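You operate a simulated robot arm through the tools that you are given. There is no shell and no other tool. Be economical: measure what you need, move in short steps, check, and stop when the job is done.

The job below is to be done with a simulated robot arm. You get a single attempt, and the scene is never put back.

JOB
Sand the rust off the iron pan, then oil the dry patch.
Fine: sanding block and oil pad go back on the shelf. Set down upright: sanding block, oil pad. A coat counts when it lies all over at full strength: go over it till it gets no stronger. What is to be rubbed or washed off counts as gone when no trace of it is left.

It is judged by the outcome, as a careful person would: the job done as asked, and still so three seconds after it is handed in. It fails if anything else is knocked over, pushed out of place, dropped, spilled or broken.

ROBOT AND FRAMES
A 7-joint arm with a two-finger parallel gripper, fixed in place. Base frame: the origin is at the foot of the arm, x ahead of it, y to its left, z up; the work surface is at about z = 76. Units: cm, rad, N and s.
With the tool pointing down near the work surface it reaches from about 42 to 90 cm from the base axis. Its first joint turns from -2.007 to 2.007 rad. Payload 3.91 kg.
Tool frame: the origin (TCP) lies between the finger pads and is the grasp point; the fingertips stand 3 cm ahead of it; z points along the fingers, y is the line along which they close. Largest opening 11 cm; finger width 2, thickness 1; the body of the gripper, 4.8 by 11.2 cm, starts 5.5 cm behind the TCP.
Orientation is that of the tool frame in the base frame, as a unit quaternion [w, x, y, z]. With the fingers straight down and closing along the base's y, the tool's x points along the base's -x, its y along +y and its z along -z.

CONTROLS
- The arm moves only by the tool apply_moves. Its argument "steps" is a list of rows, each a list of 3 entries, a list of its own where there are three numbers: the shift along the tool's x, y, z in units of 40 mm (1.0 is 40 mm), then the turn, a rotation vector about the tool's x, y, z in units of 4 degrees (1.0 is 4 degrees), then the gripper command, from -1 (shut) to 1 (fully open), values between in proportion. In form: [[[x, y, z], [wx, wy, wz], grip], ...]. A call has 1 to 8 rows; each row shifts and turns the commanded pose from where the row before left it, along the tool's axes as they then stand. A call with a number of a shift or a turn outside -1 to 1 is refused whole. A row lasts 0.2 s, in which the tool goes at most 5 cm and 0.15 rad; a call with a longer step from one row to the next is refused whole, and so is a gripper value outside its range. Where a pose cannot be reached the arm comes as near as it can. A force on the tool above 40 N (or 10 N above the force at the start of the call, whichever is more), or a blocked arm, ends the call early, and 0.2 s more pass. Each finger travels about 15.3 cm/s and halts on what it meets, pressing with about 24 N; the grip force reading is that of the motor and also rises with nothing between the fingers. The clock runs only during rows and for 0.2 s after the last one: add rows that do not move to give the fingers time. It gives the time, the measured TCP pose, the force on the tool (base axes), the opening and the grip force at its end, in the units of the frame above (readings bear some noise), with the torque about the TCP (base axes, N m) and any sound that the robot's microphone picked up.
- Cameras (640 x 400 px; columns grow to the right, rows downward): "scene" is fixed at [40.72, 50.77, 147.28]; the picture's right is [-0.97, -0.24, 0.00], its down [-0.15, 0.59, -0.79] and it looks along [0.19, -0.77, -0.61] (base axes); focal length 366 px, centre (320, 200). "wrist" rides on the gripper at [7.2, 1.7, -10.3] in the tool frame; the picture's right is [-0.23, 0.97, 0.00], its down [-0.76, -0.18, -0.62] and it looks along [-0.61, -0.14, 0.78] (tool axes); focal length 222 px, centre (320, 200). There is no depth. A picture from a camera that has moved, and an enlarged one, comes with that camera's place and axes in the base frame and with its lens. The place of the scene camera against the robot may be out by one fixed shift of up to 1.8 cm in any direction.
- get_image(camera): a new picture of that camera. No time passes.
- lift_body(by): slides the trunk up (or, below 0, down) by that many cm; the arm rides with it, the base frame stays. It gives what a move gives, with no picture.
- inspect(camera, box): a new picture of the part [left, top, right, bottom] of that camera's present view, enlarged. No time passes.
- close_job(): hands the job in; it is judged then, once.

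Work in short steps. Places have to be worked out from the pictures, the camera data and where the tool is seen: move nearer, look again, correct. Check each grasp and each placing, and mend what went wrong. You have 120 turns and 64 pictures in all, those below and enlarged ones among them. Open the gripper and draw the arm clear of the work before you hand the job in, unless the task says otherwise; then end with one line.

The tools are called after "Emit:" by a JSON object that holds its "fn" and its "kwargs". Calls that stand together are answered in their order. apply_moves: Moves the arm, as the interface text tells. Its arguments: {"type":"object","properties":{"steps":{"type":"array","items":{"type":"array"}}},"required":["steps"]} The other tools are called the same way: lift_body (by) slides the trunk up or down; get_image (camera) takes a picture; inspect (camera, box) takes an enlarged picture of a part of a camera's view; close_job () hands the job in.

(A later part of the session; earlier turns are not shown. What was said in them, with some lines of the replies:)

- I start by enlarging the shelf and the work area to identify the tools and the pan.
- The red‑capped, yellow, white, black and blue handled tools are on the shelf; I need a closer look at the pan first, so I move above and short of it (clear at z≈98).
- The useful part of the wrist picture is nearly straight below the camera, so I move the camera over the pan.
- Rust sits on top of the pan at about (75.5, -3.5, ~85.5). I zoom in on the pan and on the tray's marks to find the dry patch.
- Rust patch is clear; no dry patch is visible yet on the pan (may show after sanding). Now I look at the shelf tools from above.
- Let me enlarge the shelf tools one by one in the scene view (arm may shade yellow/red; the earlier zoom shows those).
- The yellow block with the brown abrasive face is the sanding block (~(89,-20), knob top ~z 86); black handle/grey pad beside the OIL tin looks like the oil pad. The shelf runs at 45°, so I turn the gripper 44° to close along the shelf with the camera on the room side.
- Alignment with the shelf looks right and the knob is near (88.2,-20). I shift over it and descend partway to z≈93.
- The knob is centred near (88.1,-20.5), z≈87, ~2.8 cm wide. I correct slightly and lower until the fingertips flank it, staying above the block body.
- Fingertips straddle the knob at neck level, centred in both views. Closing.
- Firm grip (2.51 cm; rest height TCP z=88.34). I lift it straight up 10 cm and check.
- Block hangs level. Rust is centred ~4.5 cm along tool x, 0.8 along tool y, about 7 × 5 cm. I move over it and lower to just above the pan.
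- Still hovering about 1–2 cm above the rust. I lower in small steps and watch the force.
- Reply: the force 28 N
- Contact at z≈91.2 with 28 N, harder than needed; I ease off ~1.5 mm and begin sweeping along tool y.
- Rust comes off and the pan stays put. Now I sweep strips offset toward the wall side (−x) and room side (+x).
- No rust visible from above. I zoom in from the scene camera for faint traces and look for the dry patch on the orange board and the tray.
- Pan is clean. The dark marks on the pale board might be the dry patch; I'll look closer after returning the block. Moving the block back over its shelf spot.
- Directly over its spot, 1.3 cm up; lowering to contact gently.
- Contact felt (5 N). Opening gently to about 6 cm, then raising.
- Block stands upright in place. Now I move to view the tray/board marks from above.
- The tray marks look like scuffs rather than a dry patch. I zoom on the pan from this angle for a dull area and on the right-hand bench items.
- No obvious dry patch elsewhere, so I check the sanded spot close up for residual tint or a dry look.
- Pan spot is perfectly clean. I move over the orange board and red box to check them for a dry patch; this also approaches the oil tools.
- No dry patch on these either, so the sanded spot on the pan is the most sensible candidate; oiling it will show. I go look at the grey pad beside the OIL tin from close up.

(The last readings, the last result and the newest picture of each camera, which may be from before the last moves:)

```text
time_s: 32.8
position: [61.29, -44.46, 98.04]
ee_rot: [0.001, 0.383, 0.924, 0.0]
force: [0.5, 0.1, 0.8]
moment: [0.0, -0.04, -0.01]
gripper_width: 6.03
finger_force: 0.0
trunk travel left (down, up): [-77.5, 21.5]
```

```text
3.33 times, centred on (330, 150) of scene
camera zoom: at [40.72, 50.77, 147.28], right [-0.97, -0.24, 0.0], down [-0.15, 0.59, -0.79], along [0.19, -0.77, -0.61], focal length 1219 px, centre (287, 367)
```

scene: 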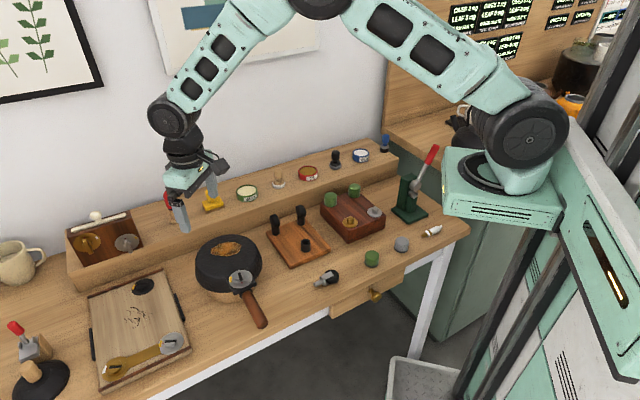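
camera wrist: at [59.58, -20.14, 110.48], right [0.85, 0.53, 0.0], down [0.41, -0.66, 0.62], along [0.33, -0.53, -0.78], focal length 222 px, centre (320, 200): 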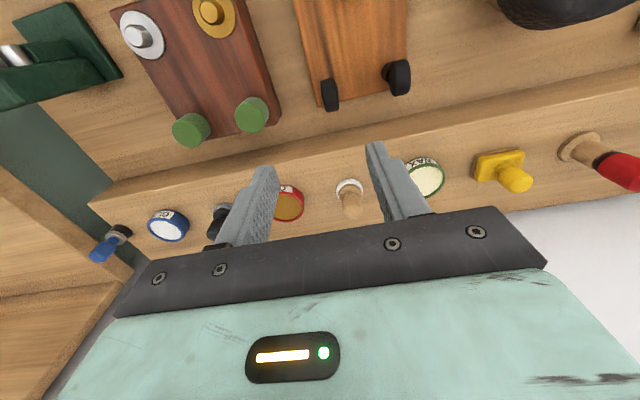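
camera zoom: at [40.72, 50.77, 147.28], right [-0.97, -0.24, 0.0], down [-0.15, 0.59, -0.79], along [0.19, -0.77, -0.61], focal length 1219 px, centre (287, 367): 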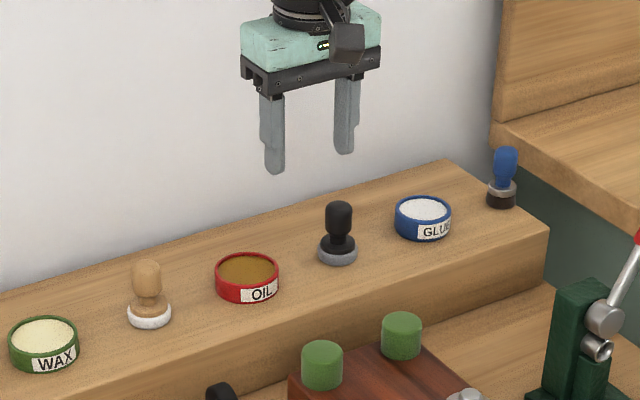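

The grey pad stands at ~(59.4,-49.1), the OIL tin centre at ~(66.7,-41.5). I align above the knob and descend partway.

Emit:
{"fn": "apply_moves", "kwargs": {"steps": [[[-0.25, -0.58, 0], [0, 0, 0], 0.1], [[-0.24, -0.58, 0.2], [0, 0, 0], 0.1], [[0, 0, 0.6], [0, 0, 0], 0.1], [[0, 0, 0.6], [0, 0, 0], 0.1], [[0, 0, 0], [0, 0, 0], 0.1]]}}

Emit:
{"fn": "inspect", "kwargs": {"camera": "wrist", "box": [200, 60, 440, 210]}}

Emit:
{"fn": "inspect", "kwargs": {"camera": "scene", "box": [290, 110, 390, 180]}}

```text
time_s: 34.0
position: [59.39, -49.29, 92.27]
ee_rot: [-0.001, 0.383, 0.924, 0.0]
force: [-0.2, -1.0, 1.0]
moment: [0.0, -0.01, -0.03]
gripper_width: 6.05
finger_force: 0.0
trunk travel left (down, up): [-77.5, 21.5]
```

```text
2.67 times, centred on (320, 135) of wrist
camera zoom: at [55.44, -42.86, 102.75], right [0.85, 0.53, 0.0], down [0.41, -0.66, 0.62], along [0.33, -0.53, -0.78], focal length 592 px, centre (320, 373)
```

zoom: 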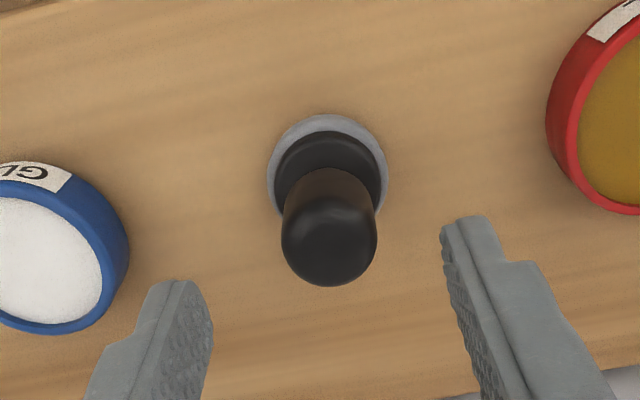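

```text
5.71 times, centred on (340, 145) of scene
camera zoom: at [40.72, 50.77, 147.28], right [-0.97, -0.24, 0.0], down [-0.15, 0.59, -0.79], along [0.19, -0.77, -0.61], focal length 2090 px, centre (206, 514)
```

zoom: 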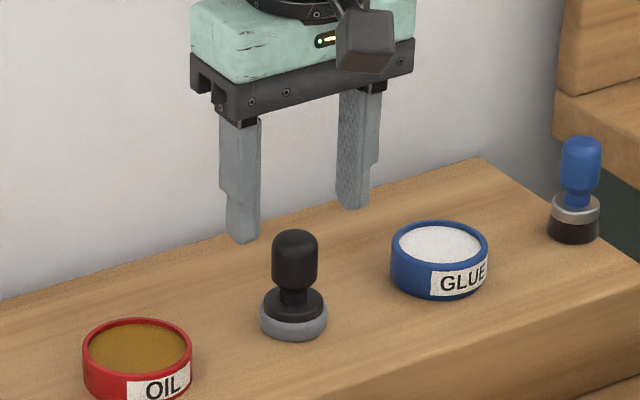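

The knob is well centred (needs ~2–3 mm shifts). Lowering to z≈88.3 around the knob.

Emit:
{"fn": "apply_moves", "kwargs": {"steps": [[[0.05, 0.06, 0.5], [0, 0, 0], 0.1], [[0, 0, 0.48], [0, 0, 0], 0.1], [[0, 0, 0], [0, 0, 0], 0.1]]}}

Emit:
{"fn": "inspect", "kwargs": {"camera": "wrist", "box": [200, 60, 440, 210]}}

Emit:
{"fn": "inspect", "kwargs": {"camera": "scene", "box": [290, 110, 390, 180]}}

```text
time_s: 34.8
position: [59.39, -48.82, 88.66]
ee_rot: [0.0, 0.383, 0.924, 0.0]
force: [-0.1, -0.2, -0.5]
moment: [0.0, -0.02, 0.0]
gripper_width: 6.04
finger_force: 0.0
trunk travel left (down, up): [-77.5, 21.5]
```

```text
2.67 times, centred on (320, 135) of wrist
camera zoom: at [55.46, -42.51, 98.9], right [0.85, 0.53, 0.0], down [0.41, -0.66, 0.62], along [0.33, -0.53, -0.78], focal length 592 px, centre (320, 373)
```

zoom: 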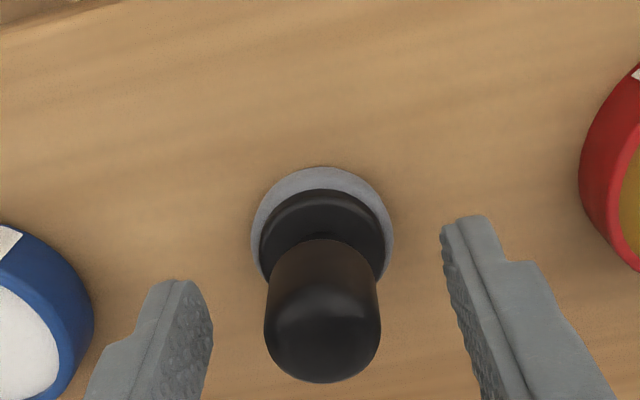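

```text
5.71 times, centred on (340, 145) of scene
camera zoom: at [40.72, 50.77, 147.28], right [-0.97, -0.24, 0.0], down [-0.15, 0.59, -0.79], along [0.19, -0.77, -0.61], focal length 2090 px, centre (206, 514)
```

zoom: 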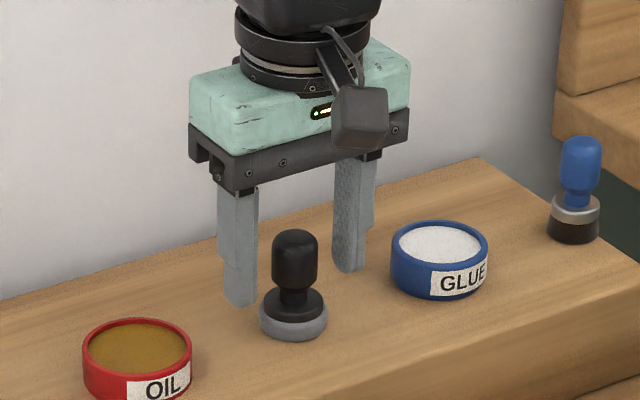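

Same alignment as the successful first grasp. Closing.

Emit:
{"fn": "apply_moves", "kwargs": {"steps": [[[0, 0, 0], [0, 0, 0], -0.4], [[0, 0, 0], [0, 0, 0], -1], [[0, 0, 0], [0, 0, 0], -1], [[0, 0, 0], [0, 0, 0], -1]]}}

```text
time_s: 35.8
position: [59.33, -48.82, 88.57]
ee_rot: [0.0, 0.383, 0.924, 0.0]
force: [-0.8, -0.6, 0.1]
moment: [0.01, -0.02, -0.02]
gripper_width: 2.49
finger_force: 23.9
trunk travel left (down, up): [-77.5, 21.5]
```

Gripped (rest height z≈88.57 at (59.35,-48.82)). Lift 6.5 cm and move over the OIL tin.

Emit:
{"fn": "apply_moves", "kwargs": {"steps": [[[0, 0, -0.6], [0, 0, 0], -1], [[0, 0, -1], [0, 0, 0], -1], [[0, 0.87, 0], [0, 0, 0], -1], [[0, 0.87, 0], [0, 0, 0], -1], [[0, 0.86, 0], [0, 0, 0], -1], [[0, 0, 0], [0, 0, 0], -1]]}}

Emit:
{"fn": "inspect", "kwargs": {"camera": "wrist", "box": [200, 40, 440, 190]}}

Emit:
{"fn": "inspect", "kwargs": {"camera": "scene", "box": [260, 120, 360, 190]}}

```text
time_s: 37.2
position: [66.78, -41.43, 95.04]
ee_rot: [0.0, 0.382, 0.924, 0.0]
force: [-0.4, -0.2, -0.2]
moment: [-0.02, 0.0, 0.0]
gripper_width: 2.49
finger_force: 24.0
trunk travel left (down, up): [-77.5, 21.5]
```

```text
2.67 times, centred on (320, 115) of wrist
camera zoom: at [62.91, -35.17, 105.43], right [0.85, 0.53, 0.0], down [0.41, -0.66, 0.62], along [0.33, -0.53, -0.78], focal length 592 px, centre (320, 427)
```

zoom: 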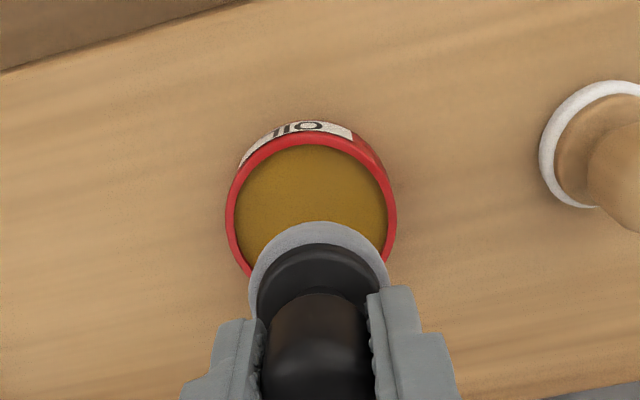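

```text
5.71 times, centred on (310, 155) of scene
camera zoom: at [40.72, 50.77, 147.28], right [-0.97, -0.24, 0.0], down [-0.15, 0.59, -0.79], along [0.19, -0.77, -0.61], focal length 2090 px, centre (377, 457)
```

zoom: 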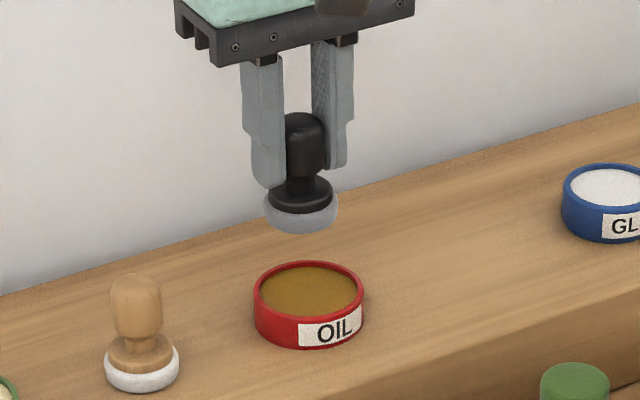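

Pad (4 cm) fits in the tin (5.4 cm inside); a 4 mm shift centres it. Lowering into the oil in small steps.

Emit:
{"fn": "apply_moves", "kwargs": {"steps": [[[0.1, -0.03, 0], [0, 0, 0], -1], [[0, 0, 0.5], [0, 0, 0], -1], [[0, 0, 0.4], [0, 0, 0], -1], [[0, 0, 0.1], [0, 0, 0], -1], [[0, 0, 0.1], [0, 0, 0], -1], [[0, 0, 0], [0, 0, 0], -1]]}}

Emit:
{"fn": "inspect", "kwargs": {"camera": "scene", "box": [260, 120, 360, 190]}}

```text
time_s: 38.6
position: [66.43, -41.45, 90.59]
ee_rot: [0.0, 0.383, 0.924, 0.0]
force: [-0.9, -1.1, -0.3]
moment: [0.0, 0.04, -0.04]
gripper_width: 2.48
finger_force: 24.2
trunk travel left (down, up): [-77.5, 21.5]
```

```text
5.71 times, centred on (310, 155) of scene
camera zoom: at [40.72, 50.77, 147.28], right [-0.97, -0.24, 0.0], down [-0.15, 0.59, -0.79], along [0.19, -0.77, -0.61], focal length 2090 px, centre (377, 457)
```

zoom: 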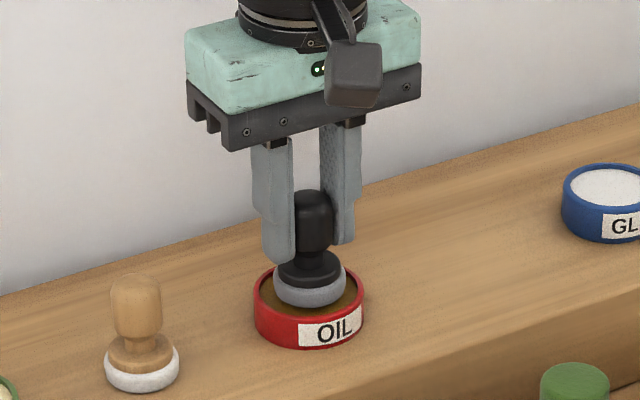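

Centred and right at the surface. A little further down.

Emit:
{"fn": "apply_moves", "kwargs": {"steps": [[[0, 0, 0.06], [0, 0, 0], -1], [[0, 0, 0.05], [0, 0, 0], -1], [[0, 0, 0], [0, 0, 0], -1]]}}

```text
time_s: 39.4
position: [66.43, -41.54, 90.14]
ee_rot: [-0.001, 0.383, 0.924, 0.0]
force: [-1.9, -0.4, 6.6]
moment: [0.01, 0.09, -0.04]
gripper_width: 2.48
finger_force: 24.1
trunk travel left (down, up): [-77.5, 21.5]
```

Pad touches the oil (6.6 N). Hold briefly, then lift and carry to above the pan.

Emit:
{"fn": "apply_moves", "kwargs": {"steps": [[[0, 0, 0], [0, 0, 0], -1], [[0, 0, -0.3], [0, 0, 0], -1], [[0, 0, -0.9], [0, 0, 0], -1], [[0, 0, -1], [0, 0, 0], -1], [[0.57, 0.93, 0], [0, 0, 0], -1], [[0.57, 0.93, 0], [0, 0, 0], -1]]}}

Emit:
{"fn": "apply_moves", "kwargs": {"steps": [[[0.57, 0.93, 0], [0, 0, 0], -1], [[0.57, 0.93, 0], [0, 0, 0], -1], [[0.57, 0.93, 0], [0, 0, 0], -1], [[0.57, 0.93, 0], [0, 0, 0], -1], [[0.57, 0.93, 0], [0, 0, 0], -1], [[0.57, 0.93, 0], [0, 0, 0], -1], [[0.5, 0.8, 0], [0, 0, 0], -1], [[0, 0, 0], [0, 0, 0], -1]]}}

Emit:
{"fn": "inspect", "kwargs": {"camera": "scene", "box": [170, 150, 300, 290]}}

```text
time_s: 40.8
position: [68.39, -32.8, 98.9]
ee_rot: [0.0, 0.384, 0.923, -0.001]
force: [-0.1, -1.1, 0.4]
moment: [0.03, -0.01, 0.01]
gripper_width: 2.49
finger_force: 23.7
trunk travel left (down, up): [-77.5, 21.5]
```

```text
time_s: 42.6
position: [75.42, -3.63, 98.94]
ee_rot: [0.001, 0.383, 0.924, -0.001]
force: [0.0, 0.0, -1.3]
moment: [0.02, -0.01, 0.02]
gripper_width: 2.53
finger_force: 24.5
trunk travel left (down, up): [-77.5, 21.5]
```

```text
2.86 times, centred on (235, 220) of scene
camera zoom: at [40.72, 50.77, 147.28], right [-0.97, -0.24, 0.0], down [-0.15, 0.59, -0.79], along [0.19, -0.77, -0.61], focal length 1045 px, centre (563, 143)
```

zoom: 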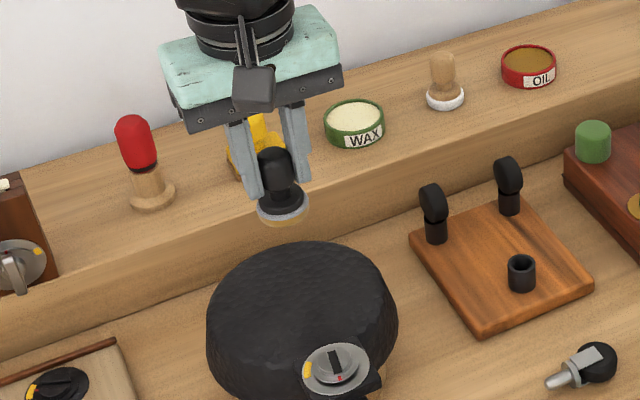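

The pad's face is now oil-brown, so dipping works. Lowering toward the pan (contact expected z≈91.4).

Emit:
{"fn": "apply_moves", "kwargs": {"steps": [[[0, 0, 0.8], [0, 0, 0], -1], [[0, 0, 0.7], [0, 0, 0], -1], [[0, 0, 0.2], [0, 0, 0], -1], [[0, 0, 0.1], [0, 0, 0], -1], [[0, 0, 0], [0, 0, 0], -1]]}}

Emit:
{"fn": "apply_moves", "kwargs": {"steps": [[[0, 0, 0.03], [0, 0, 0], -1], [[0, 0, 0.03], [0, 0, 0], -1], [[0, 0, 0], [0, 0, 0], -1]]}}

```text
time_s: 43.8
position: [75.43, -3.85, 91.83]
ee_rot: [-0.001, 0.382, 0.924, 0.0]
force: [-0.8, -0.5, -0.3]
moment: [-0.01, 0.02, 0.02]
gripper_width: 2.49
finger_force: 24.4
trunk travel left (down, up): [-77.5, 21.5]
```

```text
time_s: 44.6
position: [75.46, -3.8, 91.52]
ee_rot: [0.0, 0.382, 0.924, 0.0]
force: [0.3, -0.1, -0.7]
moment: [0.02, -0.03, 0.01]
gripper_width: 2.5
finger_force: 24.3
trunk travel left (down, up): [-77.5, 21.5]
```

Emit:
{"fn": "apply_moves", "kwargs": {"steps": [[[0, 0, 0.04], [0, 0, 0], -1], [[0, 0, 0.03], [0, 0, 0], -1], [[0, 0, 0], [0, 0, 0], -1]]}}

```text
time_s: 45.4
position: [75.35, -3.81, 91.35]
ee_rot: [0.0, 0.383, 0.924, 0.0]
force: [-2.9, -0.1, 10.5]
moment: [-0.09, 0.17, 0.0]
gripper_width: 2.5
finger_force: 23.7
trunk travel left (down, up): [-77.5, 21.5]
```

In contact at 10 N. One short sweep, then look whether the oil shows on the pan.

Emit:
{"fn": "apply_moves", "kwargs": {"steps": [[[0, -0.4, 0], [0, 0, 0], -1], [[0, 0.4, 0], [0, 0, 0], -1], [[0, 0.5, 0], [0, 0, 0], -1], [[0, 0.4, 0], [0, 0, 0], -1], [[0, -0.4, 0], [0, 0, 0], -1]]}}

Emit:
{"fn": "inspect", "kwargs": {"camera": "scene", "box": [180, 200, 290, 290]}}

```text
time_s: 46.6
position: [76.85, -2.28, 91.37]
ee_rot: [0.001, 0.383, 0.924, 0.001]
force: [2.0, 2.4, 11.3]
moment: [0.06, -0.12, 0.0]
gripper_width: 2.52
finger_force: 24.0
trunk travel left (down, up): [-77.5, 21.5]
```

```text
4.44 times, centred on (235, 245) of scene
camera zoom: at [40.72, 50.77, 147.28], right [-0.97, -0.24, 0.0], down [-0.15, 0.59, -0.79], along [0.19, -0.77, -0.61], focal length 1626 px, centre (698, 0)
```

zoom: 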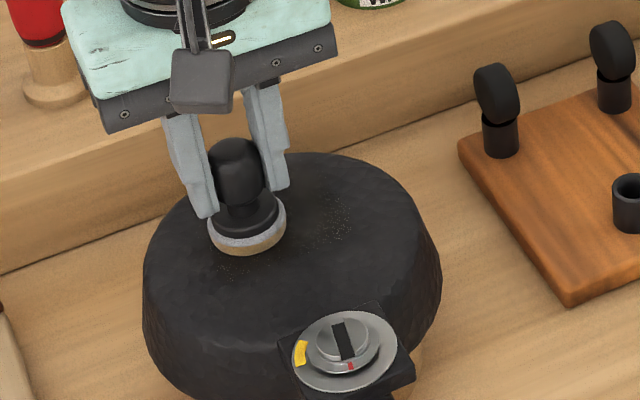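

Faint oil specks appear on the pan where the pad went, so the sanded spot takes oil. I cover the whole former rust area with several passes.

Emit:
{"fn": "apply_moves", "kwargs": {"steps": [[[0, -0.4, 0], [0, 0, 0], -1], [[0, -0.4, 0], [0, 0, 0], -1], [[0, -0.4, 0], [0, 0, 0], -1], [[0.25, 0, 0], [0, 0, 0], -1], [[0, 0.4, 0], [0, 0, 0], -1], [[0, 0.4, 0], [0, 0, 0], -1], [[0, 0.4, 0], [0, 0, 0], -1], [[0, 0.2, 0], [0, 0, 0], -1]]}}

Emit:
{"fn": "apply_moves", "kwargs": {"steps": [[[-0.3, 0, 0], [0, 0, 0], -1], [[-0.25, 0, 0], [0, 0, 0], -1], [[0, -0.4, 0], [0, 0, 0], -1], [[0, -0.4, 0], [0, 0, 0], -1], [[0, -0.4, 0], [0, 0, 0], -1], [[0, -0.2, 0], [0, 0, 0], -1], [[0.3, 0.2, 0], [0, 0, 0], -1], [[0, 0.4, 0], [0, 0, 0], -1]]}}

Emit:
{"fn": "apply_moves", "kwargs": {"steps": [[[0, 0, -1], [0, 0, 0], -1], [[0, 0, -1], [0, 0, 0], -1], [[-1, 0, 0], [0, 0, 0], -1], [[-1, 0, 0], [0, 0, 0], -1]]}}

Emit:
{"fn": "inspect", "kwargs": {"camera": "wrist", "box": [200, 0, 440, 150]}}

```text
time_s: 48.4
position: [76.67, -1.15, 91.19]
ee_rot: [0.0, 0.383, 0.924, -0.001]
force: [-2.9, -3.1, 12.1]
moment: [-0.16, 0.09, -0.01]
gripper_width: 2.47
finger_force: 23.8
trunk travel left (down, up): [-77.5, 21.5]
```

```text
time_s: 50.2
position: [75.07, -4.28, 91.12]
ee_rot: [0.0, 0.383, 0.924, -0.001]
force: [-1.1, -0.4, 7.2]
moment: [0.05, 0.04, 0.01]
gripper_width: 2.5
finger_force: 23.6
trunk travel left (down, up): [-77.5, 21.5]
```

```text
time_s: 51.2
position: [80.58, -9.61, 99.25]
ee_rot: [0.0, 0.382, 0.924, 0.0]
force: [-0.2, 0.8, 0.1]
moment: [-0.04, 0.02, 0.0]
gripper_width: 2.5
finger_force: 24.5
trunk travel left (down, up): [-77.5, 21.5]
```

```text
2.67 times, centred on (320, 75) of wrist
camera zoom: at [76.78, -3.26, 109.66], right [0.85, 0.53, 0.0], down [0.41, -0.66, 0.62], along [0.33, -0.53, -0.78], focal length 592 px, centre (320, 533)
```

zoom: 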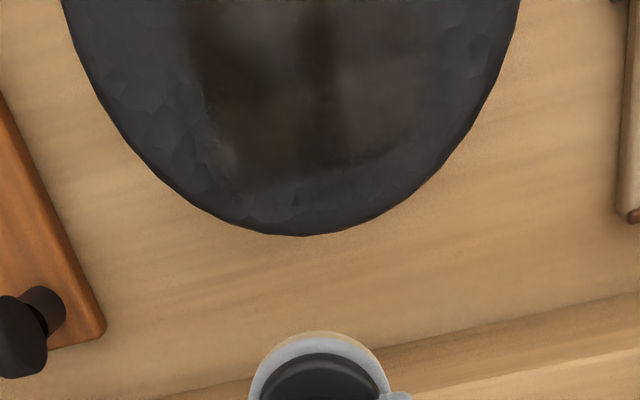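

A dark glossy oil coat is building. I move the camera to see the whole coated region.

Emit:
{"fn": "apply_moves", "kwargs": {"steps": [[[0.8, 0, -0.5], [0, 0, 0], -1], [[0, 0, 0], [0, 0, 0], -1]]}}

Emit:
{"fn": "inspect", "kwargs": {"camera": "wrist", "box": [200, 0, 440, 130]}}

Emit:
{"fn": "inspect", "kwargs": {"camera": "scene", "box": [190, 230, 270, 280]}}

```text
time_s: 51.8
position: [78.4, -7.43, 101.15]
ee_rot: [0.0, 0.382, 0.924, 0.0]
force: [0.7, 0.0, 0.1]
moment: [0.01, 0.01, -0.06]
gripper_width: 2.49
finger_force: 23.9
trunk travel left (down, up): [-77.5, 21.5]
```

```text
2.67 times, centred on (320, 65) of wrist
camera zoom: at [74.56, -1.04, 111.59], right [0.85, 0.53, 0.0], down [0.41, -0.66, 0.62], along [0.33, -0.53, -0.78], focal length 592 px, centre (320, 560)
```

zoom: 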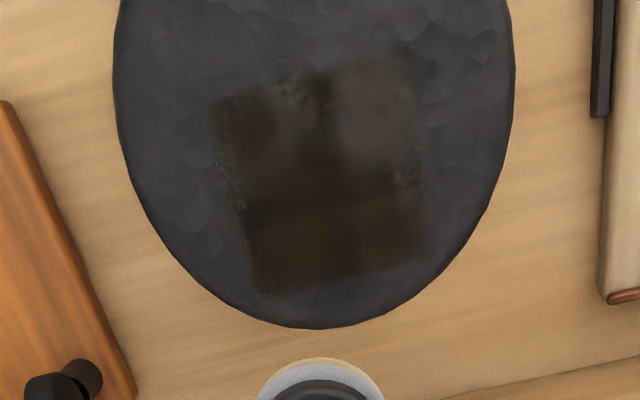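

```text
8.00 times, centred on (230, 255) of scene
camera zoom: at [40.72, 50.77, 147.28], right [-0.97, -0.24, 0.0], down [-0.15, 0.59, -0.79], along [0.19, -0.77, -0.61], focal length 2926 px, centre (1040, -240)
```

zoom: 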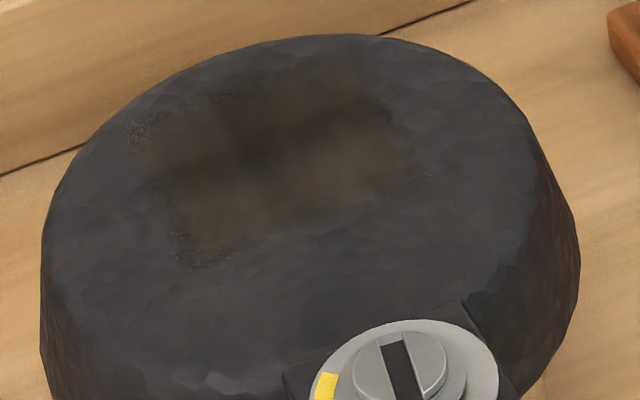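

The coat covers the former rust outline but is uneven (lighter near the upper right, speckled at the left/right ends). I go back down for more and wider passes.

Emit:
{"fn": "apply_moves", "kwargs": {"steps": [[[0.6, 0.09, 0], [0, 0, 0], -1], [[0.6, 0.09, 0], [0, 0, 0], -1], [[0, 0, 0.9], [0, 0, 0], -1], [[0, 0, 0.9], [0, 0, 0], -1], [[0, 0, 0.4], [0, 0, 0], -1], [[0, 0, 0.15], [0, 0, 0], -1], [[0, 0, 0.08], [0, 0, 0], -1], [[0, 0, 0.05], [0, 0, 0], -1]]}}

```text
time_s: 53.6
position: [75.51, -3.51, 91.26]
ee_rot: [0.0, 0.383, 0.924, 0.0]
force: [-0.3, -0.5, -1.1]
moment: [-0.01, -0.01, -0.02]
gripper_width: 2.48
finger_force: 24.3
trunk travel left (down, up): [-77.5, 21.5]
```

Emit:
{"fn": "apply_moves", "kwargs": {"steps": [[[0, 0, 0.05], [0, 0, 0], -1], [[0, -0.4, 0.02], [0, 0, 0], -1], [[0, -0.4, 0], [0, 0, 0], -1], [[0, 0.4, 0], [0, 0, 0], -1], [[0, 0.4, 0], [0, 0, 0], -1], [[0, 0.4, 0], [0, 0, 0], -1], [[0, 0.4, 0], [0, 0, 0], -1], [[0.3, 0, 0], [0, 0, 0], -1]]}}

```text
time_s: 55.4
position: [77.01, -0.32, 91.02]
ee_rot: [0.0, 0.383, 0.924, 0.002]
force: [4.1, -1.2, 12.6]
moment: [0.01, -0.18, -0.03]
gripper_width: 2.48
finger_force: 24.5
trunk travel left (down, up): [-77.5, 21.5]
```

Good contact (12.6 N). Continuing raster passes across the patch, with slower strokes.

Emit:
{"fn": "apply_moves", "kwargs": {"steps": [[[0, -0.4, 0], [0, 0, 0], -1], [[0, -0.4, 0], [0, 0, 0], -1], [[0, -0.4, 0], [0, 0, 0], -1], [[0, -0.45, 0], [0, 0, 0], -1], [[0.15, 0, 0], [0, 0, 0], -1], [[0, 0.4, 0], [0, 0, 0], -1], [[0, 0.4, 0], [0, 0, 0], -1], [[0, 0.4, 0], [0, 0, 0], -1]]}}

Emit:
{"fn": "apply_moves", "kwargs": {"steps": [[[0, 0.4, 0], [0, 0, 0], -1], [[-0.3, 0, 0], [0, 0, 0], -1], [[0, -0.4, 0], [0, 0, 0], -1], [[0, -0.4, 0], [0, 0, 0], -1], [[0, -0.4, 0], [0, 0, 0], -1], [[0, -0.4, 0], [0, 0, 0], -1], [[-0.4, 0, 0], [0, 0, 0], -1], [[0, 0.4, 0], [0, 0, 0], -1]]}}

Emit:
{"fn": "apply_moves", "kwargs": {"steps": [[[0, 0.4, 0], [0, 0, 0], -1], [[0, 0.4, 0], [0, 0, 0], -1], [[0, 0.4, 0], [0, 0, 0], -1], [[-0.3, 0, 0], [0, 0, 0], -1], [[0, -0.4, 0], [0, 0, 0], -1], [[0, -0.4, 0], [0, 0, 0], -1], [[0, -0.4, 0], [0, 0, 0], -1], [[0, -0.4, 0], [0, 0, 0], -1]]}}

```text
time_s: 57.2
position: [75.36, -1.21, 91.05]
ee_rot: [0.0, 0.382, 0.924, -0.001]
force: [-1.1, -1.3, 9.8]
moment: [-0.07, 0.1, -0.02]
gripper_width: 2.49
finger_force: 24.0
trunk travel left (down, up): [-77.5, 21.5]
```

```text
time_s: 59.0
position: [75.17, -5.52, 90.98]
ee_rot: [0.0, 0.382, 0.924, 0.0]
force: [0.2, 0.7, 1.4]
moment: [-0.02, 0.04, 0.02]
gripper_width: 2.51
finger_force: 24.4
trunk travel left (down, up): [-77.5, 21.5]
```

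```text
time_s: 60.8
position: [74.7, -7.49, 90.94]
ee_rot: [0.0, 0.383, 0.924, 0.001]
force: [0.8, -0.9, 3.7]
moment: [-0.01, 0.01, -0.03]
gripper_width: 2.49
finger_force: 23.9
trunk travel left (down, up): [-77.5, 21.5]
```

Lifting to the earlier viewpoint to compare the coat.

Emit:
{"fn": "apply_moves", "kwargs": {"steps": [[[0, 0, -0.9], [0, 0, 0], -1], [[0, 0, -0.9], [0, 0, 0], -1], [[-0.3, 0.4, -0.7], [0, 0, 0], -1], [[-0.33, 0.24, 0], [0, 0, 0], -1], [[0, 0, 0], [0, 0, 0], -1]]}}

Emit:
{"fn": "inspect", "kwargs": {"camera": "wrist", "box": [200, 0, 440, 130]}}

Emit:
{"fn": "inspect", "kwargs": {"camera": "scene", "box": [190, 230, 270, 280]}}

```text
time_s: 62.0
position: [78.27, -7.58, 100.95]
ee_rot: [0.0, 0.383, 0.924, 0.0]
force: [0.3, 0.5, 0.0]
moment: [0.0, 0.01, -0.01]
gripper_width: 2.49
finger_force: 25.1
trunk travel left (down, up): [-77.5, 21.5]
```

```text
2.67 times, centred on (320, 65) of wrist
camera zoom: at [74.43, -1.2, 111.37], right [0.85, 0.53, 0.0], down [0.41, -0.66, 0.62], along [0.33, -0.53, -0.78], focal length 592 px, centre (320, 560)
```

zoom: 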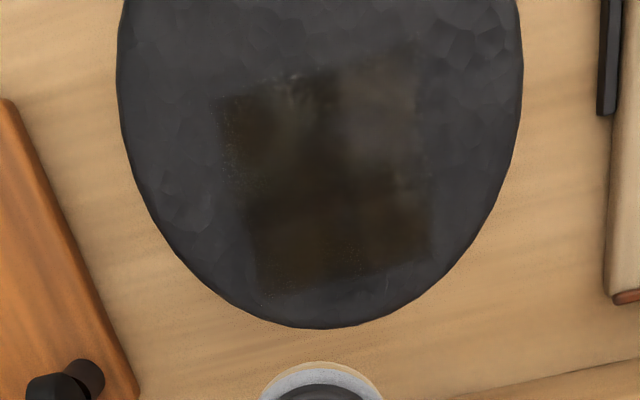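

```text
8.00 times, centred on (230, 255) of scene
camera zoom: at [40.72, 50.77, 147.28], right [-0.97, -0.24, 0.0], down [-0.15, 0.59, -0.79], along [0.19, -0.77, -0.61], focal length 2926 px, centre (1040, -240)
```

zoom: 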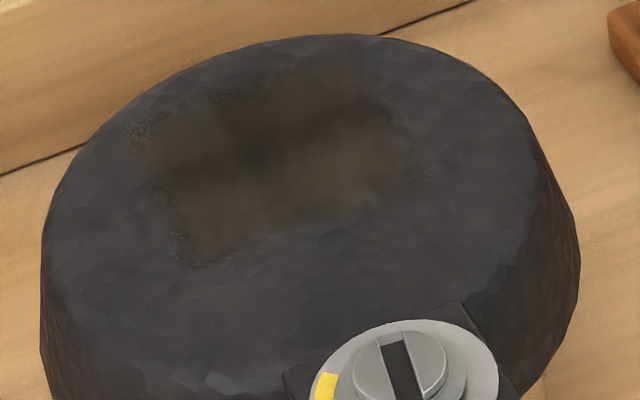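

The coat fills a fixed rectangle (~6.3 × 7.1 cm around (76.3,-3.5)), with thin corners and lighter pressure at the end of my passes. I'll re-dip and give another full round. Carrying the pad back over the OIL tin.

Emit:
{"fn": "apply_moves", "kwargs": {"steps": [[[-0.433, -0.9, 0], [0, 0, 0], -1], [[-0.433, -0.9, 0], [0, 0, 0], -1], [[-0.433, -0.9, 0], [0, 0, 0], -1], [[-0.433, -0.9, 0], [0, 0, 0], -1], [[-0.433, -0.9, 0], [0, 0, 0], -1], [[-0.433, -0.9, 0], [0, 0, 0], -1], [[-0.433, -0.9, 0], [0, 0, 0], -1], [[-0.433, -0.9, 0], [0, 0, 0], -1]]}}

Emit:
{"fn": "apply_moves", "kwargs": {"steps": [[[-0.433, -0.9, 0], [0, 0, 0], -1], [[0, 0, 0], [0, 0, 0], -1], [[0, 0, 0], [0, 0, 0], -1]]}}

```text
time_s: 63.8
position: [67.8, -37.65, 100.97]
ee_rot: [0.0, 0.382, 0.924, 0.001]
force: [0.0, 1.1, 0.0]
moment: [-0.06, 0.03, 0.04]
gripper_width: 2.5
finger_force: 24.0
trunk travel left (down, up): [-77.5, 21.5]
```

```text
time_s: 64.6
position: [66.44, -41.43, 101.02]
ee_rot: [0.0, 0.383, 0.924, -0.001]
force: [0.4, 0.0, -1.0]
moment: [-0.02, 0.0, 0.0]
gripper_width: 2.51
finger_force: 24.5
trunk travel left (down, up): [-77.5, 21.5]
```

Right over the tin (same xy as before). Lowering to just above the oil, then to light contact.

Emit:
{"fn": "apply_moves", "kwargs": {"steps": [[[0, 0, 0.8], [0, 0, 0], -1], [[0, 0, 0.8], [0, 0, 0], -1], [[0, 0, 0.7], [0, 0, 0], -1], [[0, 0, 0.3], [0, 0, 0], -1], [[0, 0, 0.1], [0, 0, 0], -1], [[0, 0, 0.05], [0, 0, 0], -1], [[0, 0, 0], [0, 0, 0], -1]]}}

```text
time_s: 66.2
position: [66.39, -41.42, 89.96]
ee_rot: [0.0, 0.382, 0.924, 0.0]
force: [-0.8, -0.1, 0.0]
moment: [-0.02, 0.03, 0.0]
gripper_width: 2.5
finger_force: 24.1
trunk travel left (down, up): [-77.5, 21.5]
```

Emit:
{"fn": "apply_moves", "kwargs": {"steps": [[[0, 0, 0.04], [0, 0, 0], -1], [[0, 0, 0.03], [0, 0, 0], -1], [[0, 0, 0], [0, 0, 0], -1]]}}

```text
time_s: 67.0
position: [66.56, -41.41, 89.86]
ee_rot: [0.001, 0.383, 0.924, -0.001]
force: [-3.3, 0.7, 17.7]
moment: [0.0, 0.23, 0.0]
gripper_width: 2.48
finger_force: 23.8
trunk travel left (down, up): [-77.5, 21.5]
```

Dipped (17 N, ease up). Lift and carry back over the patch centre.

Emit:
{"fn": "apply_moves", "kwargs": {"steps": [[[0, 0, -0.3], [0, 0, 0], -1], [[0, 0, -0.9], [0, 0, 0], -1], [[0, 0, -1], [0, 0, 0], -1], [[0.553, 0.936, 0], [0, 0, 0], -1], [[0.553, 0.936, 0], [0, 0, 0], -1], [[0.553, 0.936, 0], [0, 0, 0], -1], [[0.553, 0.936, 0], [0, 0, 0], -1], [[0.553, 0.936, 0], [0, 0, 0], -1]]}}

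Emit:
{"fn": "apply_moves", "kwargs": {"steps": [[[0.553, 0.936, 0], [0, 0, 0], -1], [[0.553, 0.936, 0], [0, 0, 0], -1], [[0.553, 0.936, 0], [0, 0, 0], -1], [[0.553, 0.936, 0], [0, 0, 0], -1], [[0, 0, 0.8], [0, 0, 0], -1], [[0, 0, 0.6], [0, 0, 0], -1], [[0, 0, 0.25], [0, 0, 0], -1], [[0, 0, 0], [0, 0, 0], -1]]}}

```text
time_s: 68.8
position: [71.76, -20.43, 98.46]
ee_rot: [-0.001, 0.384, 0.923, 0.001]
force: [-0.5, -0.5, -0.8]
moment: [0.08, -0.03, -0.02]
gripper_width: 2.49
finger_force: 23.7
trunk travel left (down, up): [-77.5, 21.5]
```

```text
time_s: 70.6
position: [76.18, -3.51, 91.88]
ee_rot: [0.0, 0.383, 0.924, 0.0]
force: [0.2, -0.1, 0.5]
moment: [0.0, -0.02, 0.01]
gripper_width: 2.48
finger_force: 23.5
trunk travel left (down, up): [-77.5, 21.5]
```

Emit:
{"fn": "apply_moves", "kwargs": {"steps": [[[0, 0, 0.15], [0, 0, 0], -1], [[0, 0, 0.07], [0, 0, 0], -1], [[0, 0, 0.04], [0, 0, 0], -1], [[0, 0, 0], [0, 0, 0], -1]]}}

```text
time_s: 71.6
position: [76.2, -3.49, 90.99]
ee_rot: [0.0, 0.382, 0.924, 0.001]
force: [-1.5, 0.1, 4.9]
moment: [-0.03, 0.04, 0.0]
gripper_width: 2.5
finger_force: 24.2
trunk travel left (down, up): [-77.5, 21.5]
```

Contact; adding a little pressure and rastering the full rectangle plus margin.

Emit:
{"fn": "apply_moves", "kwargs": {"steps": [[[0, 0.35, 0.03], [0, 0, 0], -1], [[0, 0.4, 0], [0, 0, 0], -1], [[0.3, 0, 0], [0, 0, 0], -1], [[0, -0.5, 0], [0, 0, 0], -1], [[0, -0.5, 0], [0, 0, 0], -1], [[0, -0.5, 0], [0, 0, 0], -1], [[0.3, 0, 0], [0, 0, 0], -1], [[0, 0.5, 0], [0, 0, 0], -1]]}}

Emit:
{"fn": "apply_moves", "kwargs": {"steps": [[[0, 0.5, 0], [0, 0, 0], -1], [[0, 0.5, 0], [0, 0, 0], -1], [[-0.45, 0, 0.01], [0, 0, 0], -1], [[0, -0.5, 0], [0, 0, 0], -1], [[0, -0.5, 0], [0, 0, 0], -1], [[0, -0.5, 0], [0, 0, 0], -1], [[-0.3, 0, 0], [0, 0, 0], -1], [[0, 0.5, 0], [0, 0, 0], -1]]}}

Emit:
{"fn": "apply_moves", "kwargs": {"steps": [[[0, 0.5, 0.01], [0, 0, 0], -1], [[0, 0.5, 0], [0, 0, 0], -1], [[-0.3, 0, 0], [0, 0, 0], -1], [[0, -0.5, 0], [0, 0, 0], -1], [[0, -0.5, 0], [0, 0, 0], -1], [[0, -0.5, 0], [0, 0, 0], -1], [[-0.1, 0.3, 0], [0, 0, 0], -1], [[0, 0.5, 0], [0, 0, 0], -1]]}}

```text
time_s: 73.4
position: [73.71, -2.61, 90.84]
ee_rot: [-0.001, 0.383, 0.924, 0.0]
force: [-4.0, -2.7, 11.8]
moment: [-0.08, 0.17, -0.01]
gripper_width: 2.49
finger_force: 24.2
trunk travel left (down, up): [-77.5, 21.5]
```

```text
time_s: 75.2
position: [75.91, -4.73, 90.75]
ee_rot: [0.0, 0.383, 0.924, 0.001]
force: [-0.1, -1.0, -0.4]
moment: [0.01, 0.0, 0.01]
gripper_width: 2.52
finger_force: 23.9
trunk travel left (down, up): [-77.5, 21.5]
```

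```text
time_s: 77.0
position: [77.97, -4.98, 90.72]
ee_rot: [0.001, 0.382, 0.924, 0.0]
force: [-1.0, 0.4, 6.3]
moment: [0.08, 0.05, -0.01]
gripper_width: 2.52
finger_force: 23.5
trunk travel left (down, up): [-77.5, 21.5]
```

Contact force came and went, so the pad may have slid up a little in the grip; a look before continuing.

Emit:
{"fn": "inspect", "kwargs": {"camera": "scene", "box": [190, 205, 270, 275]}}

```text
5.71 times, centred on (230, 240) of scene
camera zoom: at [40.72, 50.77, 147.28], right [-0.97, -0.24, 0.0], down [-0.15, 0.59, -0.79], along [0.19, -0.77, -0.61], focal length 2090 px, centre (834, -29)
```

zoom: 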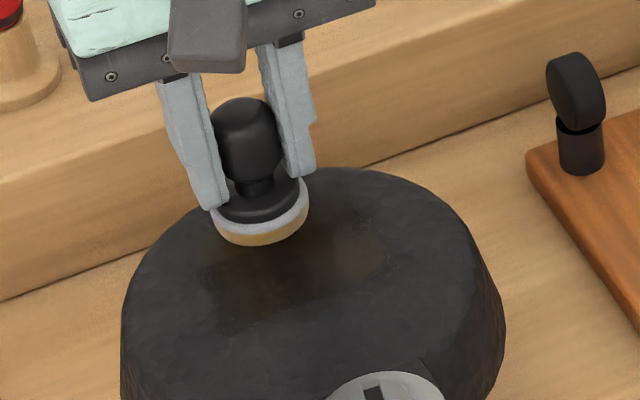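

Pad is seated properly. I add a hair of pressure and repeat passes over the wall side and middle where contact was light.

Emit:
{"fn": "apply_moves", "kwargs": {"steps": [[[0, 0.4, 0.02], [0, 0, 0], -1], [[0, 0.3, 0], [0, 0, 0], -1], [[0.3, 0, 0.01], [0, 0, 0], -1], [[0, -0.5, 0], [0, 0, 0], -1], [[0, -0.5, 0], [0, 0, 0], -1], [[0, -0.5, 0], [0, 0, 0], -1], [[0.25, 0, 0.01], [0, 0, 0], -1], [[0, 0.5, 0], [0, 0, 0], -1]]}}

Emit:
{"fn": "apply_moves", "kwargs": {"steps": [[[0, 0.5, 0.01], [0, 0, 0], -1], [[0, 0.5, 0], [0, 0, 0], -1], [[0.25, 0, 0.01], [0, 0, 0], -1], [[0, -0.5, 0], [0, 0, 0], -1], [[0, -0.5, 0], [0, 0, 0], -1], [[0, -0.5, 0], [0, 0, 0], -1], [[0.25, 0, 0], [0, 0, 0], -1], [[0, 0.5, 0], [0, 0, 0], -1]]}}

Emit:
{"fn": "apply_moves", "kwargs": {"steps": [[[0, 0.5, 0], [0, 0, 0], -1], [[0, 0.5, 0], [0, 0, 0], -1], [[0.15, 0, 0], [0, 0, 0], -1], [[0, -0.4, 0], [0, 0, 0], -1]]}}

```text
time_s: 78.8
position: [75.38, -4.51, 90.59]
ee_rot: [-0.001, 0.383, 0.924, 0.0]
force: [-5.7, -4.7, 18.4]
moment: [-0.18, 0.16, -0.04]
gripper_width: 2.47
finger_force: 23.7
trunk travel left (down, up): [-77.5, 21.5]
```

```text
time_s: 80.6
position: [73.94, -2.81, 90.6]
ee_rot: [0.0, 0.382, 0.924, 0.0]
force: [-4.6, -4.3, 24.1]
moment: [-0.23, 0.18, -0.01]
gripper_width: 2.49
finger_force: 24.2
trunk travel left (down, up): [-77.5, 21.5]
```

```text
time_s: 81.6
position: [75.53, -0.48, 90.68]
ee_rot: [0.003, 0.381, 0.924, 0.002]
force: [5.2, 6.3, 23.1]
moment: [0.22, -0.22, -0.03]
gripper_width: 2.51
finger_force: 24.1
trunk travel left (down, up): [-77.5, 21.5]
```

Strong contact across the patch. Lift to the viewing pose and compare.

Emit:
{"fn": "apply_moves", "kwargs": {"steps": [[[0, 0, -0.9], [0, 0, 0], -1], [[0, 0, -0.9], [0, 0, 0], -1], [[-0.7, -0.3, -0.8], [0, 0, 0], -1], [[-0.95, -0.3, 0], [0, 0, 0], -1], [[0, -0.1, 0], [0, 0, 0], -1]]}}

Emit:
{"fn": "inspect", "kwargs": {"camera": "wrist", "box": [200, 0, 440, 130]}}

Emit:
{"fn": "inspect", "kwargs": {"camera": "scene", "box": [190, 230, 270, 280]}}

```text
time_s: 82.8
position: [78.04, -7.42, 100.95]
ee_rot: [0.001, 0.384, 0.923, 0.0]
force: [-0.4, 0.3, -0.5]
moment: [0.01, -0.01, 0.02]
gripper_width: 2.47
finger_force: 24.6
trunk travel left (down, up): [-77.5, 21.5]
```

```text
2.67 times, centred on (320, 65) of wrist
camera zoom: at [74.14, -1.05, 111.29], right [0.85, 0.53, 0.0], down [0.41, -0.66, 0.62], along [0.33, -0.53, -0.78], focal length 592 px, centre (320, 560)
```

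zoom: 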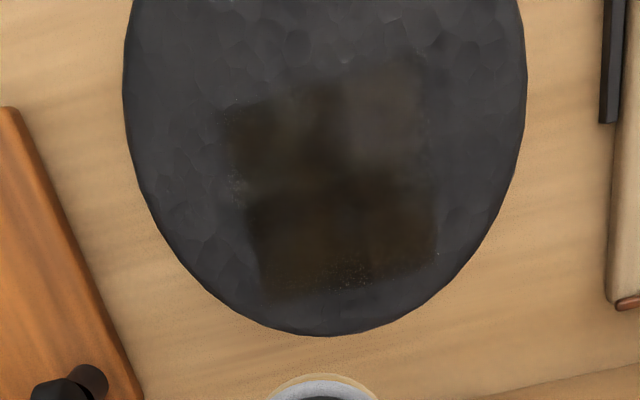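

```text
8.00 times, centred on (230, 255) of scene
camera zoom: at [40.72, 50.77, 147.28], right [-0.97, -0.24, 0.0], down [-0.15, 0.59, -0.79], along [0.19, -0.77, -0.61], focal length 2926 px, centre (1040, -240)
```

zoom: 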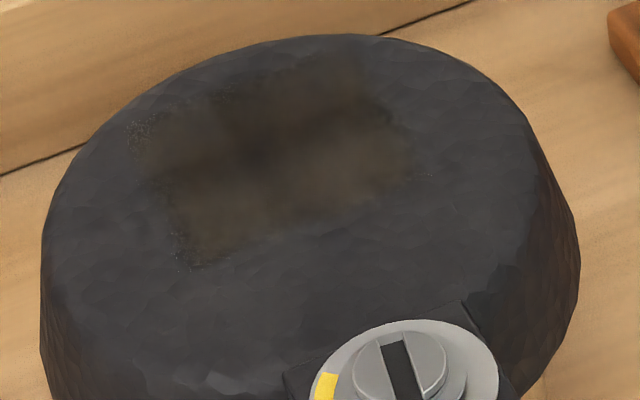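

Coat no longer changes: full strength across the whole patch. Returning the pad to its shelf spot at (59.35,-48.82).

Emit:
{"fn": "apply_moves", "kwargs": {"steps": [[[-0.366, -0.966, 0], [0, 0, 0], -1], [[-0.366, -0.966, 0], [0, 0, 0], -1], [[-0.366, -0.966, 0], [0, 0, 0], -1], [[-0.366, -0.966, 0], [0, 0, 0], -1], [[-0.366, -0.966, 0], [0, 0, 0], -1], [[-0.366, -0.966, 0], [0, 0, 0], -1], [[-0.366, -0.966, 0], [0, 0, 0], -1], [[-0.366, -0.966, 0], [0, 0, 0], -1]]}}

Emit:
{"fn": "apply_moves", "kwargs": {"steps": [[[-0.366, -0.966, 0], [0, 0, 0], -1], [[-0.366, -0.966, 0], [0, 0, 0], -1], [[-0.366, -0.966, 0], [0, 0, 0], -1], [[0, 0, 0.8], [0, 0, 0], -1], [[0, 0, 0.8], [0, 0, 0], -1], [[0, 0, 0.8], [0, 0, 0], -1], [[0, 0, 0.4], [0, 0, 0], -1], [[0, 0, 0], [0, 0, 0], -1]]}}

Emit:
{"fn": "inspect", "kwargs": {"camera": "scene", "box": [290, 110, 390, 180]}}

```text
time_s: 84.6
position: [64.56, -37.35, 100.9]
ee_rot: [0.0, 0.382, 0.924, 0.0]
force: [-1.1, 1.1, -0.4]
moment: [-0.02, 0.04, -0.01]
gripper_width: 2.5
finger_force: 24.2
trunk travel left (down, up): [-77.5, 21.5]
```

```text
time_s: 86.4
position: [59.38, -48.77, 89.67]
ee_rot: [0.0, 0.382, 0.924, 0.0]
force: [0.3, 0.3, -0.2]
moment: [0.02, -0.02, 0.01]
gripper_width: 2.52
finger_force: 24.0
trunk travel left (down, up): [-77.5, 21.5]
```

```text
5.71 times, centred on (340, 145) of scene
camera zoom: at [40.72, 50.77, 147.28], right [-0.97, -0.24, 0.0], down [-0.15, 0.59, -0.79], along [0.19, -0.77, -0.61], focal length 2090 px, centre (206, 514)
```

zoom: 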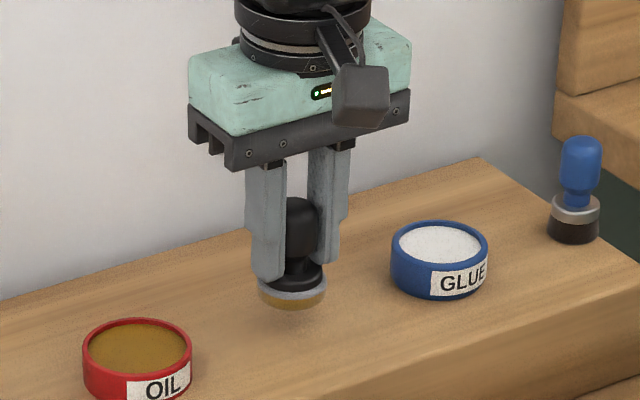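

Over the original spot with ~1.5 cm to go; lowering in small steps to contact.

Emit:
{"fn": "apply_moves", "kwargs": {"steps": [[[0, 0, 0.15], [0, 0, 0], -1], [[0, 0, 0.15], [0, 0, 0], -1], [[0, 0, 0.06], [0, 0, 0], -1], [[0, 0, 0], [0, 0, 0], -1]]}}

```text
time_s: 87.4
position: [59.26, -48.67, 88.27]
ee_rot: [0.0, 0.383, 0.924, 0.0]
force: [0.5, -0.6, 0.0]
moment: [0.0, 0.0, 0.01]
gripper_width: 2.48
finger_force: 24.2
trunk travel left (down, up): [-77.5, 21.5]
```

Emit:
{"fn": "apply_moves", "kwargs": {"steps": [[[0, 0, 0.05], [0, 0, 0], -1], [[0, 0, 0.04], [0, 0, 0], -1], [[0, 0, 0], [0, 0, 0], -1]]}}

```text
time_s: 88.2
position: [59.45, -48.76, 87.86]
ee_rot: [0.0, 0.382, 0.924, 0.0]
force: [0.1, 0.4, -0.8]
moment: [0.01, 0.0, 0.0]
gripper_width: 2.49
finger_force: 23.5
trunk travel left (down, up): [-77.5, 21.5]
```

Emit:
{"fn": "apply_moves", "kwargs": {"steps": [[[0, 0, 0.03], [0, 0, 0], -1], [[0, 0, 0.03], [0, 0, 0], -1], [[0, 0, 0], [0, 0, 0], -1]]}}

```text
time_s: 89.0
position: [59.41, -48.71, 87.76]
ee_rot: [0.0, 0.384, 0.924, -0.001]
force: [-2.2, 1.8, 15.8]
moment: [0.08, 0.12, 0.01]
gripper_width: 2.48
finger_force: 23.9
trunk travel left (down, up): [-77.5, 21.5]
```

Firm contact. Ease up 1 mm, open gradually and rise.

Emit:
{"fn": "apply_moves", "kwargs": {"steps": [[[0, 0, -0.03], [0, 0, 0], -1], [[0, 0, 0], [0, 0, 0], -0.4], [[0, 0, 0], [0, 0, 0], 0.0], [[0, 0, 0], [0, 0, 0], 0.1], [[0, 0, -0.5], [0, 0, 0], 0.1], [[0, 0, -1], [0, 0, 0], 0.1], [[0, 0, -1], [0, 0, 0], 0.1], [[0, 0, -1], [0, 0, 0], 0.1]]}}

Emit:
{"fn": "apply_moves", "kwargs": {"steps": [[[0.9, 0, -0.6], [0, 0, 0], 0.5], [[0.9, 0, -0.6], [0, 0, 0], 1], [[0.9, 0, -0.4], [0, 0, 0], 1], [[0, 0, 0], [0, 0, 0], 1]]}}

Emit:
{"fn": "get_image", "kwargs": {"camera": "scene"}}

Emit:
{"fn": "inspect", "kwargs": {"camera": "scene", "box": [150, 130, 400, 280]}}

```text
time_s: 90.8
position: [59.39, -48.6, 101.71]
ee_rot: [-0.001, 0.383, 0.924, 0.001]
force: [-0.7, 0.5, -0.5]
moment: [0.01, 0.0, -0.01]
gripper_width: 6.04
finger_force: 0.1
trunk travel left (down, up): [-77.5, 21.5]
```

```text
time_s: 91.8
position: [51.76, -40.92, 108.1]
ee_rot: [0.0, 0.383, 0.924, 0.0]
force: [-0.6, -0.2, 0.3]
moment: [-0.01, -0.01, 0.01]
gripper_width: 11.01
finger_force: 0.1
trunk travel left (down, up): [-77.5, 21.5]
```

```text
4 pictures are left
```

scene: 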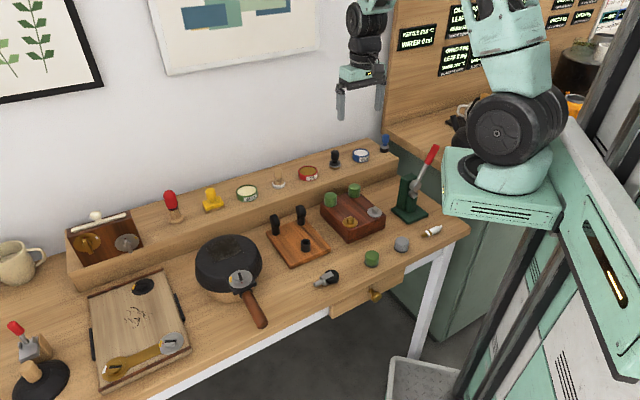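

```text
2.56 times, centred on (275, 205) of scene
camera zoom: at [40.72, 50.77, 147.28], right [-0.97, -0.24, 0.0], down [-0.15, 0.59, -0.79], along [0.19, -0.77, -0.61], focal length 936 px, centre (435, 187)
```

zoom: 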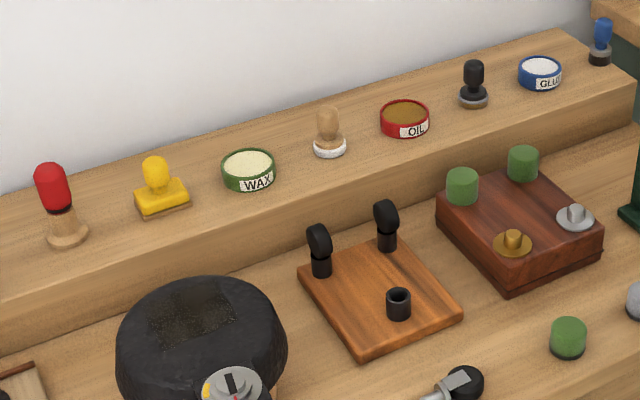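

Both tools stand upright on the shelf, everything else in place. One last close look at the coat without the arm's shade.

Emit:
{"fn": "inspect", "kwargs": {"camera": "scene", "box": [190, 230, 270, 280]}}

```text
8.00 times, centred on (230, 255) of scene
camera zoom: at [40.72, 50.77, 147.28], right [-0.97, -0.24, 0.0], down [-0.15, 0.59, -0.79], along [0.19, -0.77, -0.61], focal length 2926 px, centre (1040, -240)
```

zoom: 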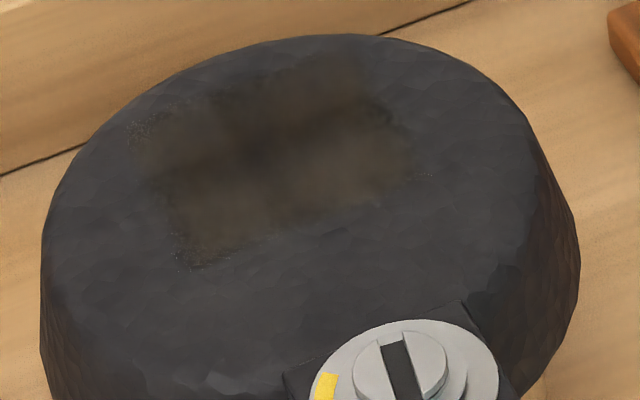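

The coat covers the patch and is unchanged from the last rounds, so I hand the job in.

Emit:
{"fn": "close_job", "kwargs": {}}

```text
The job is handed in.
```

I sanded the rust off the pan until no trace showed and oiled the sanded spot until the coat stopped getting stronger. I took that spot to be the dry patch because I saw no other, though the dark marks on the pale tray were a less likely candidate. I used the black-handled grey pad next to the OIL tin as the oil pad, since none was labelled. The sanding block and that pad are back upright on the shelf.
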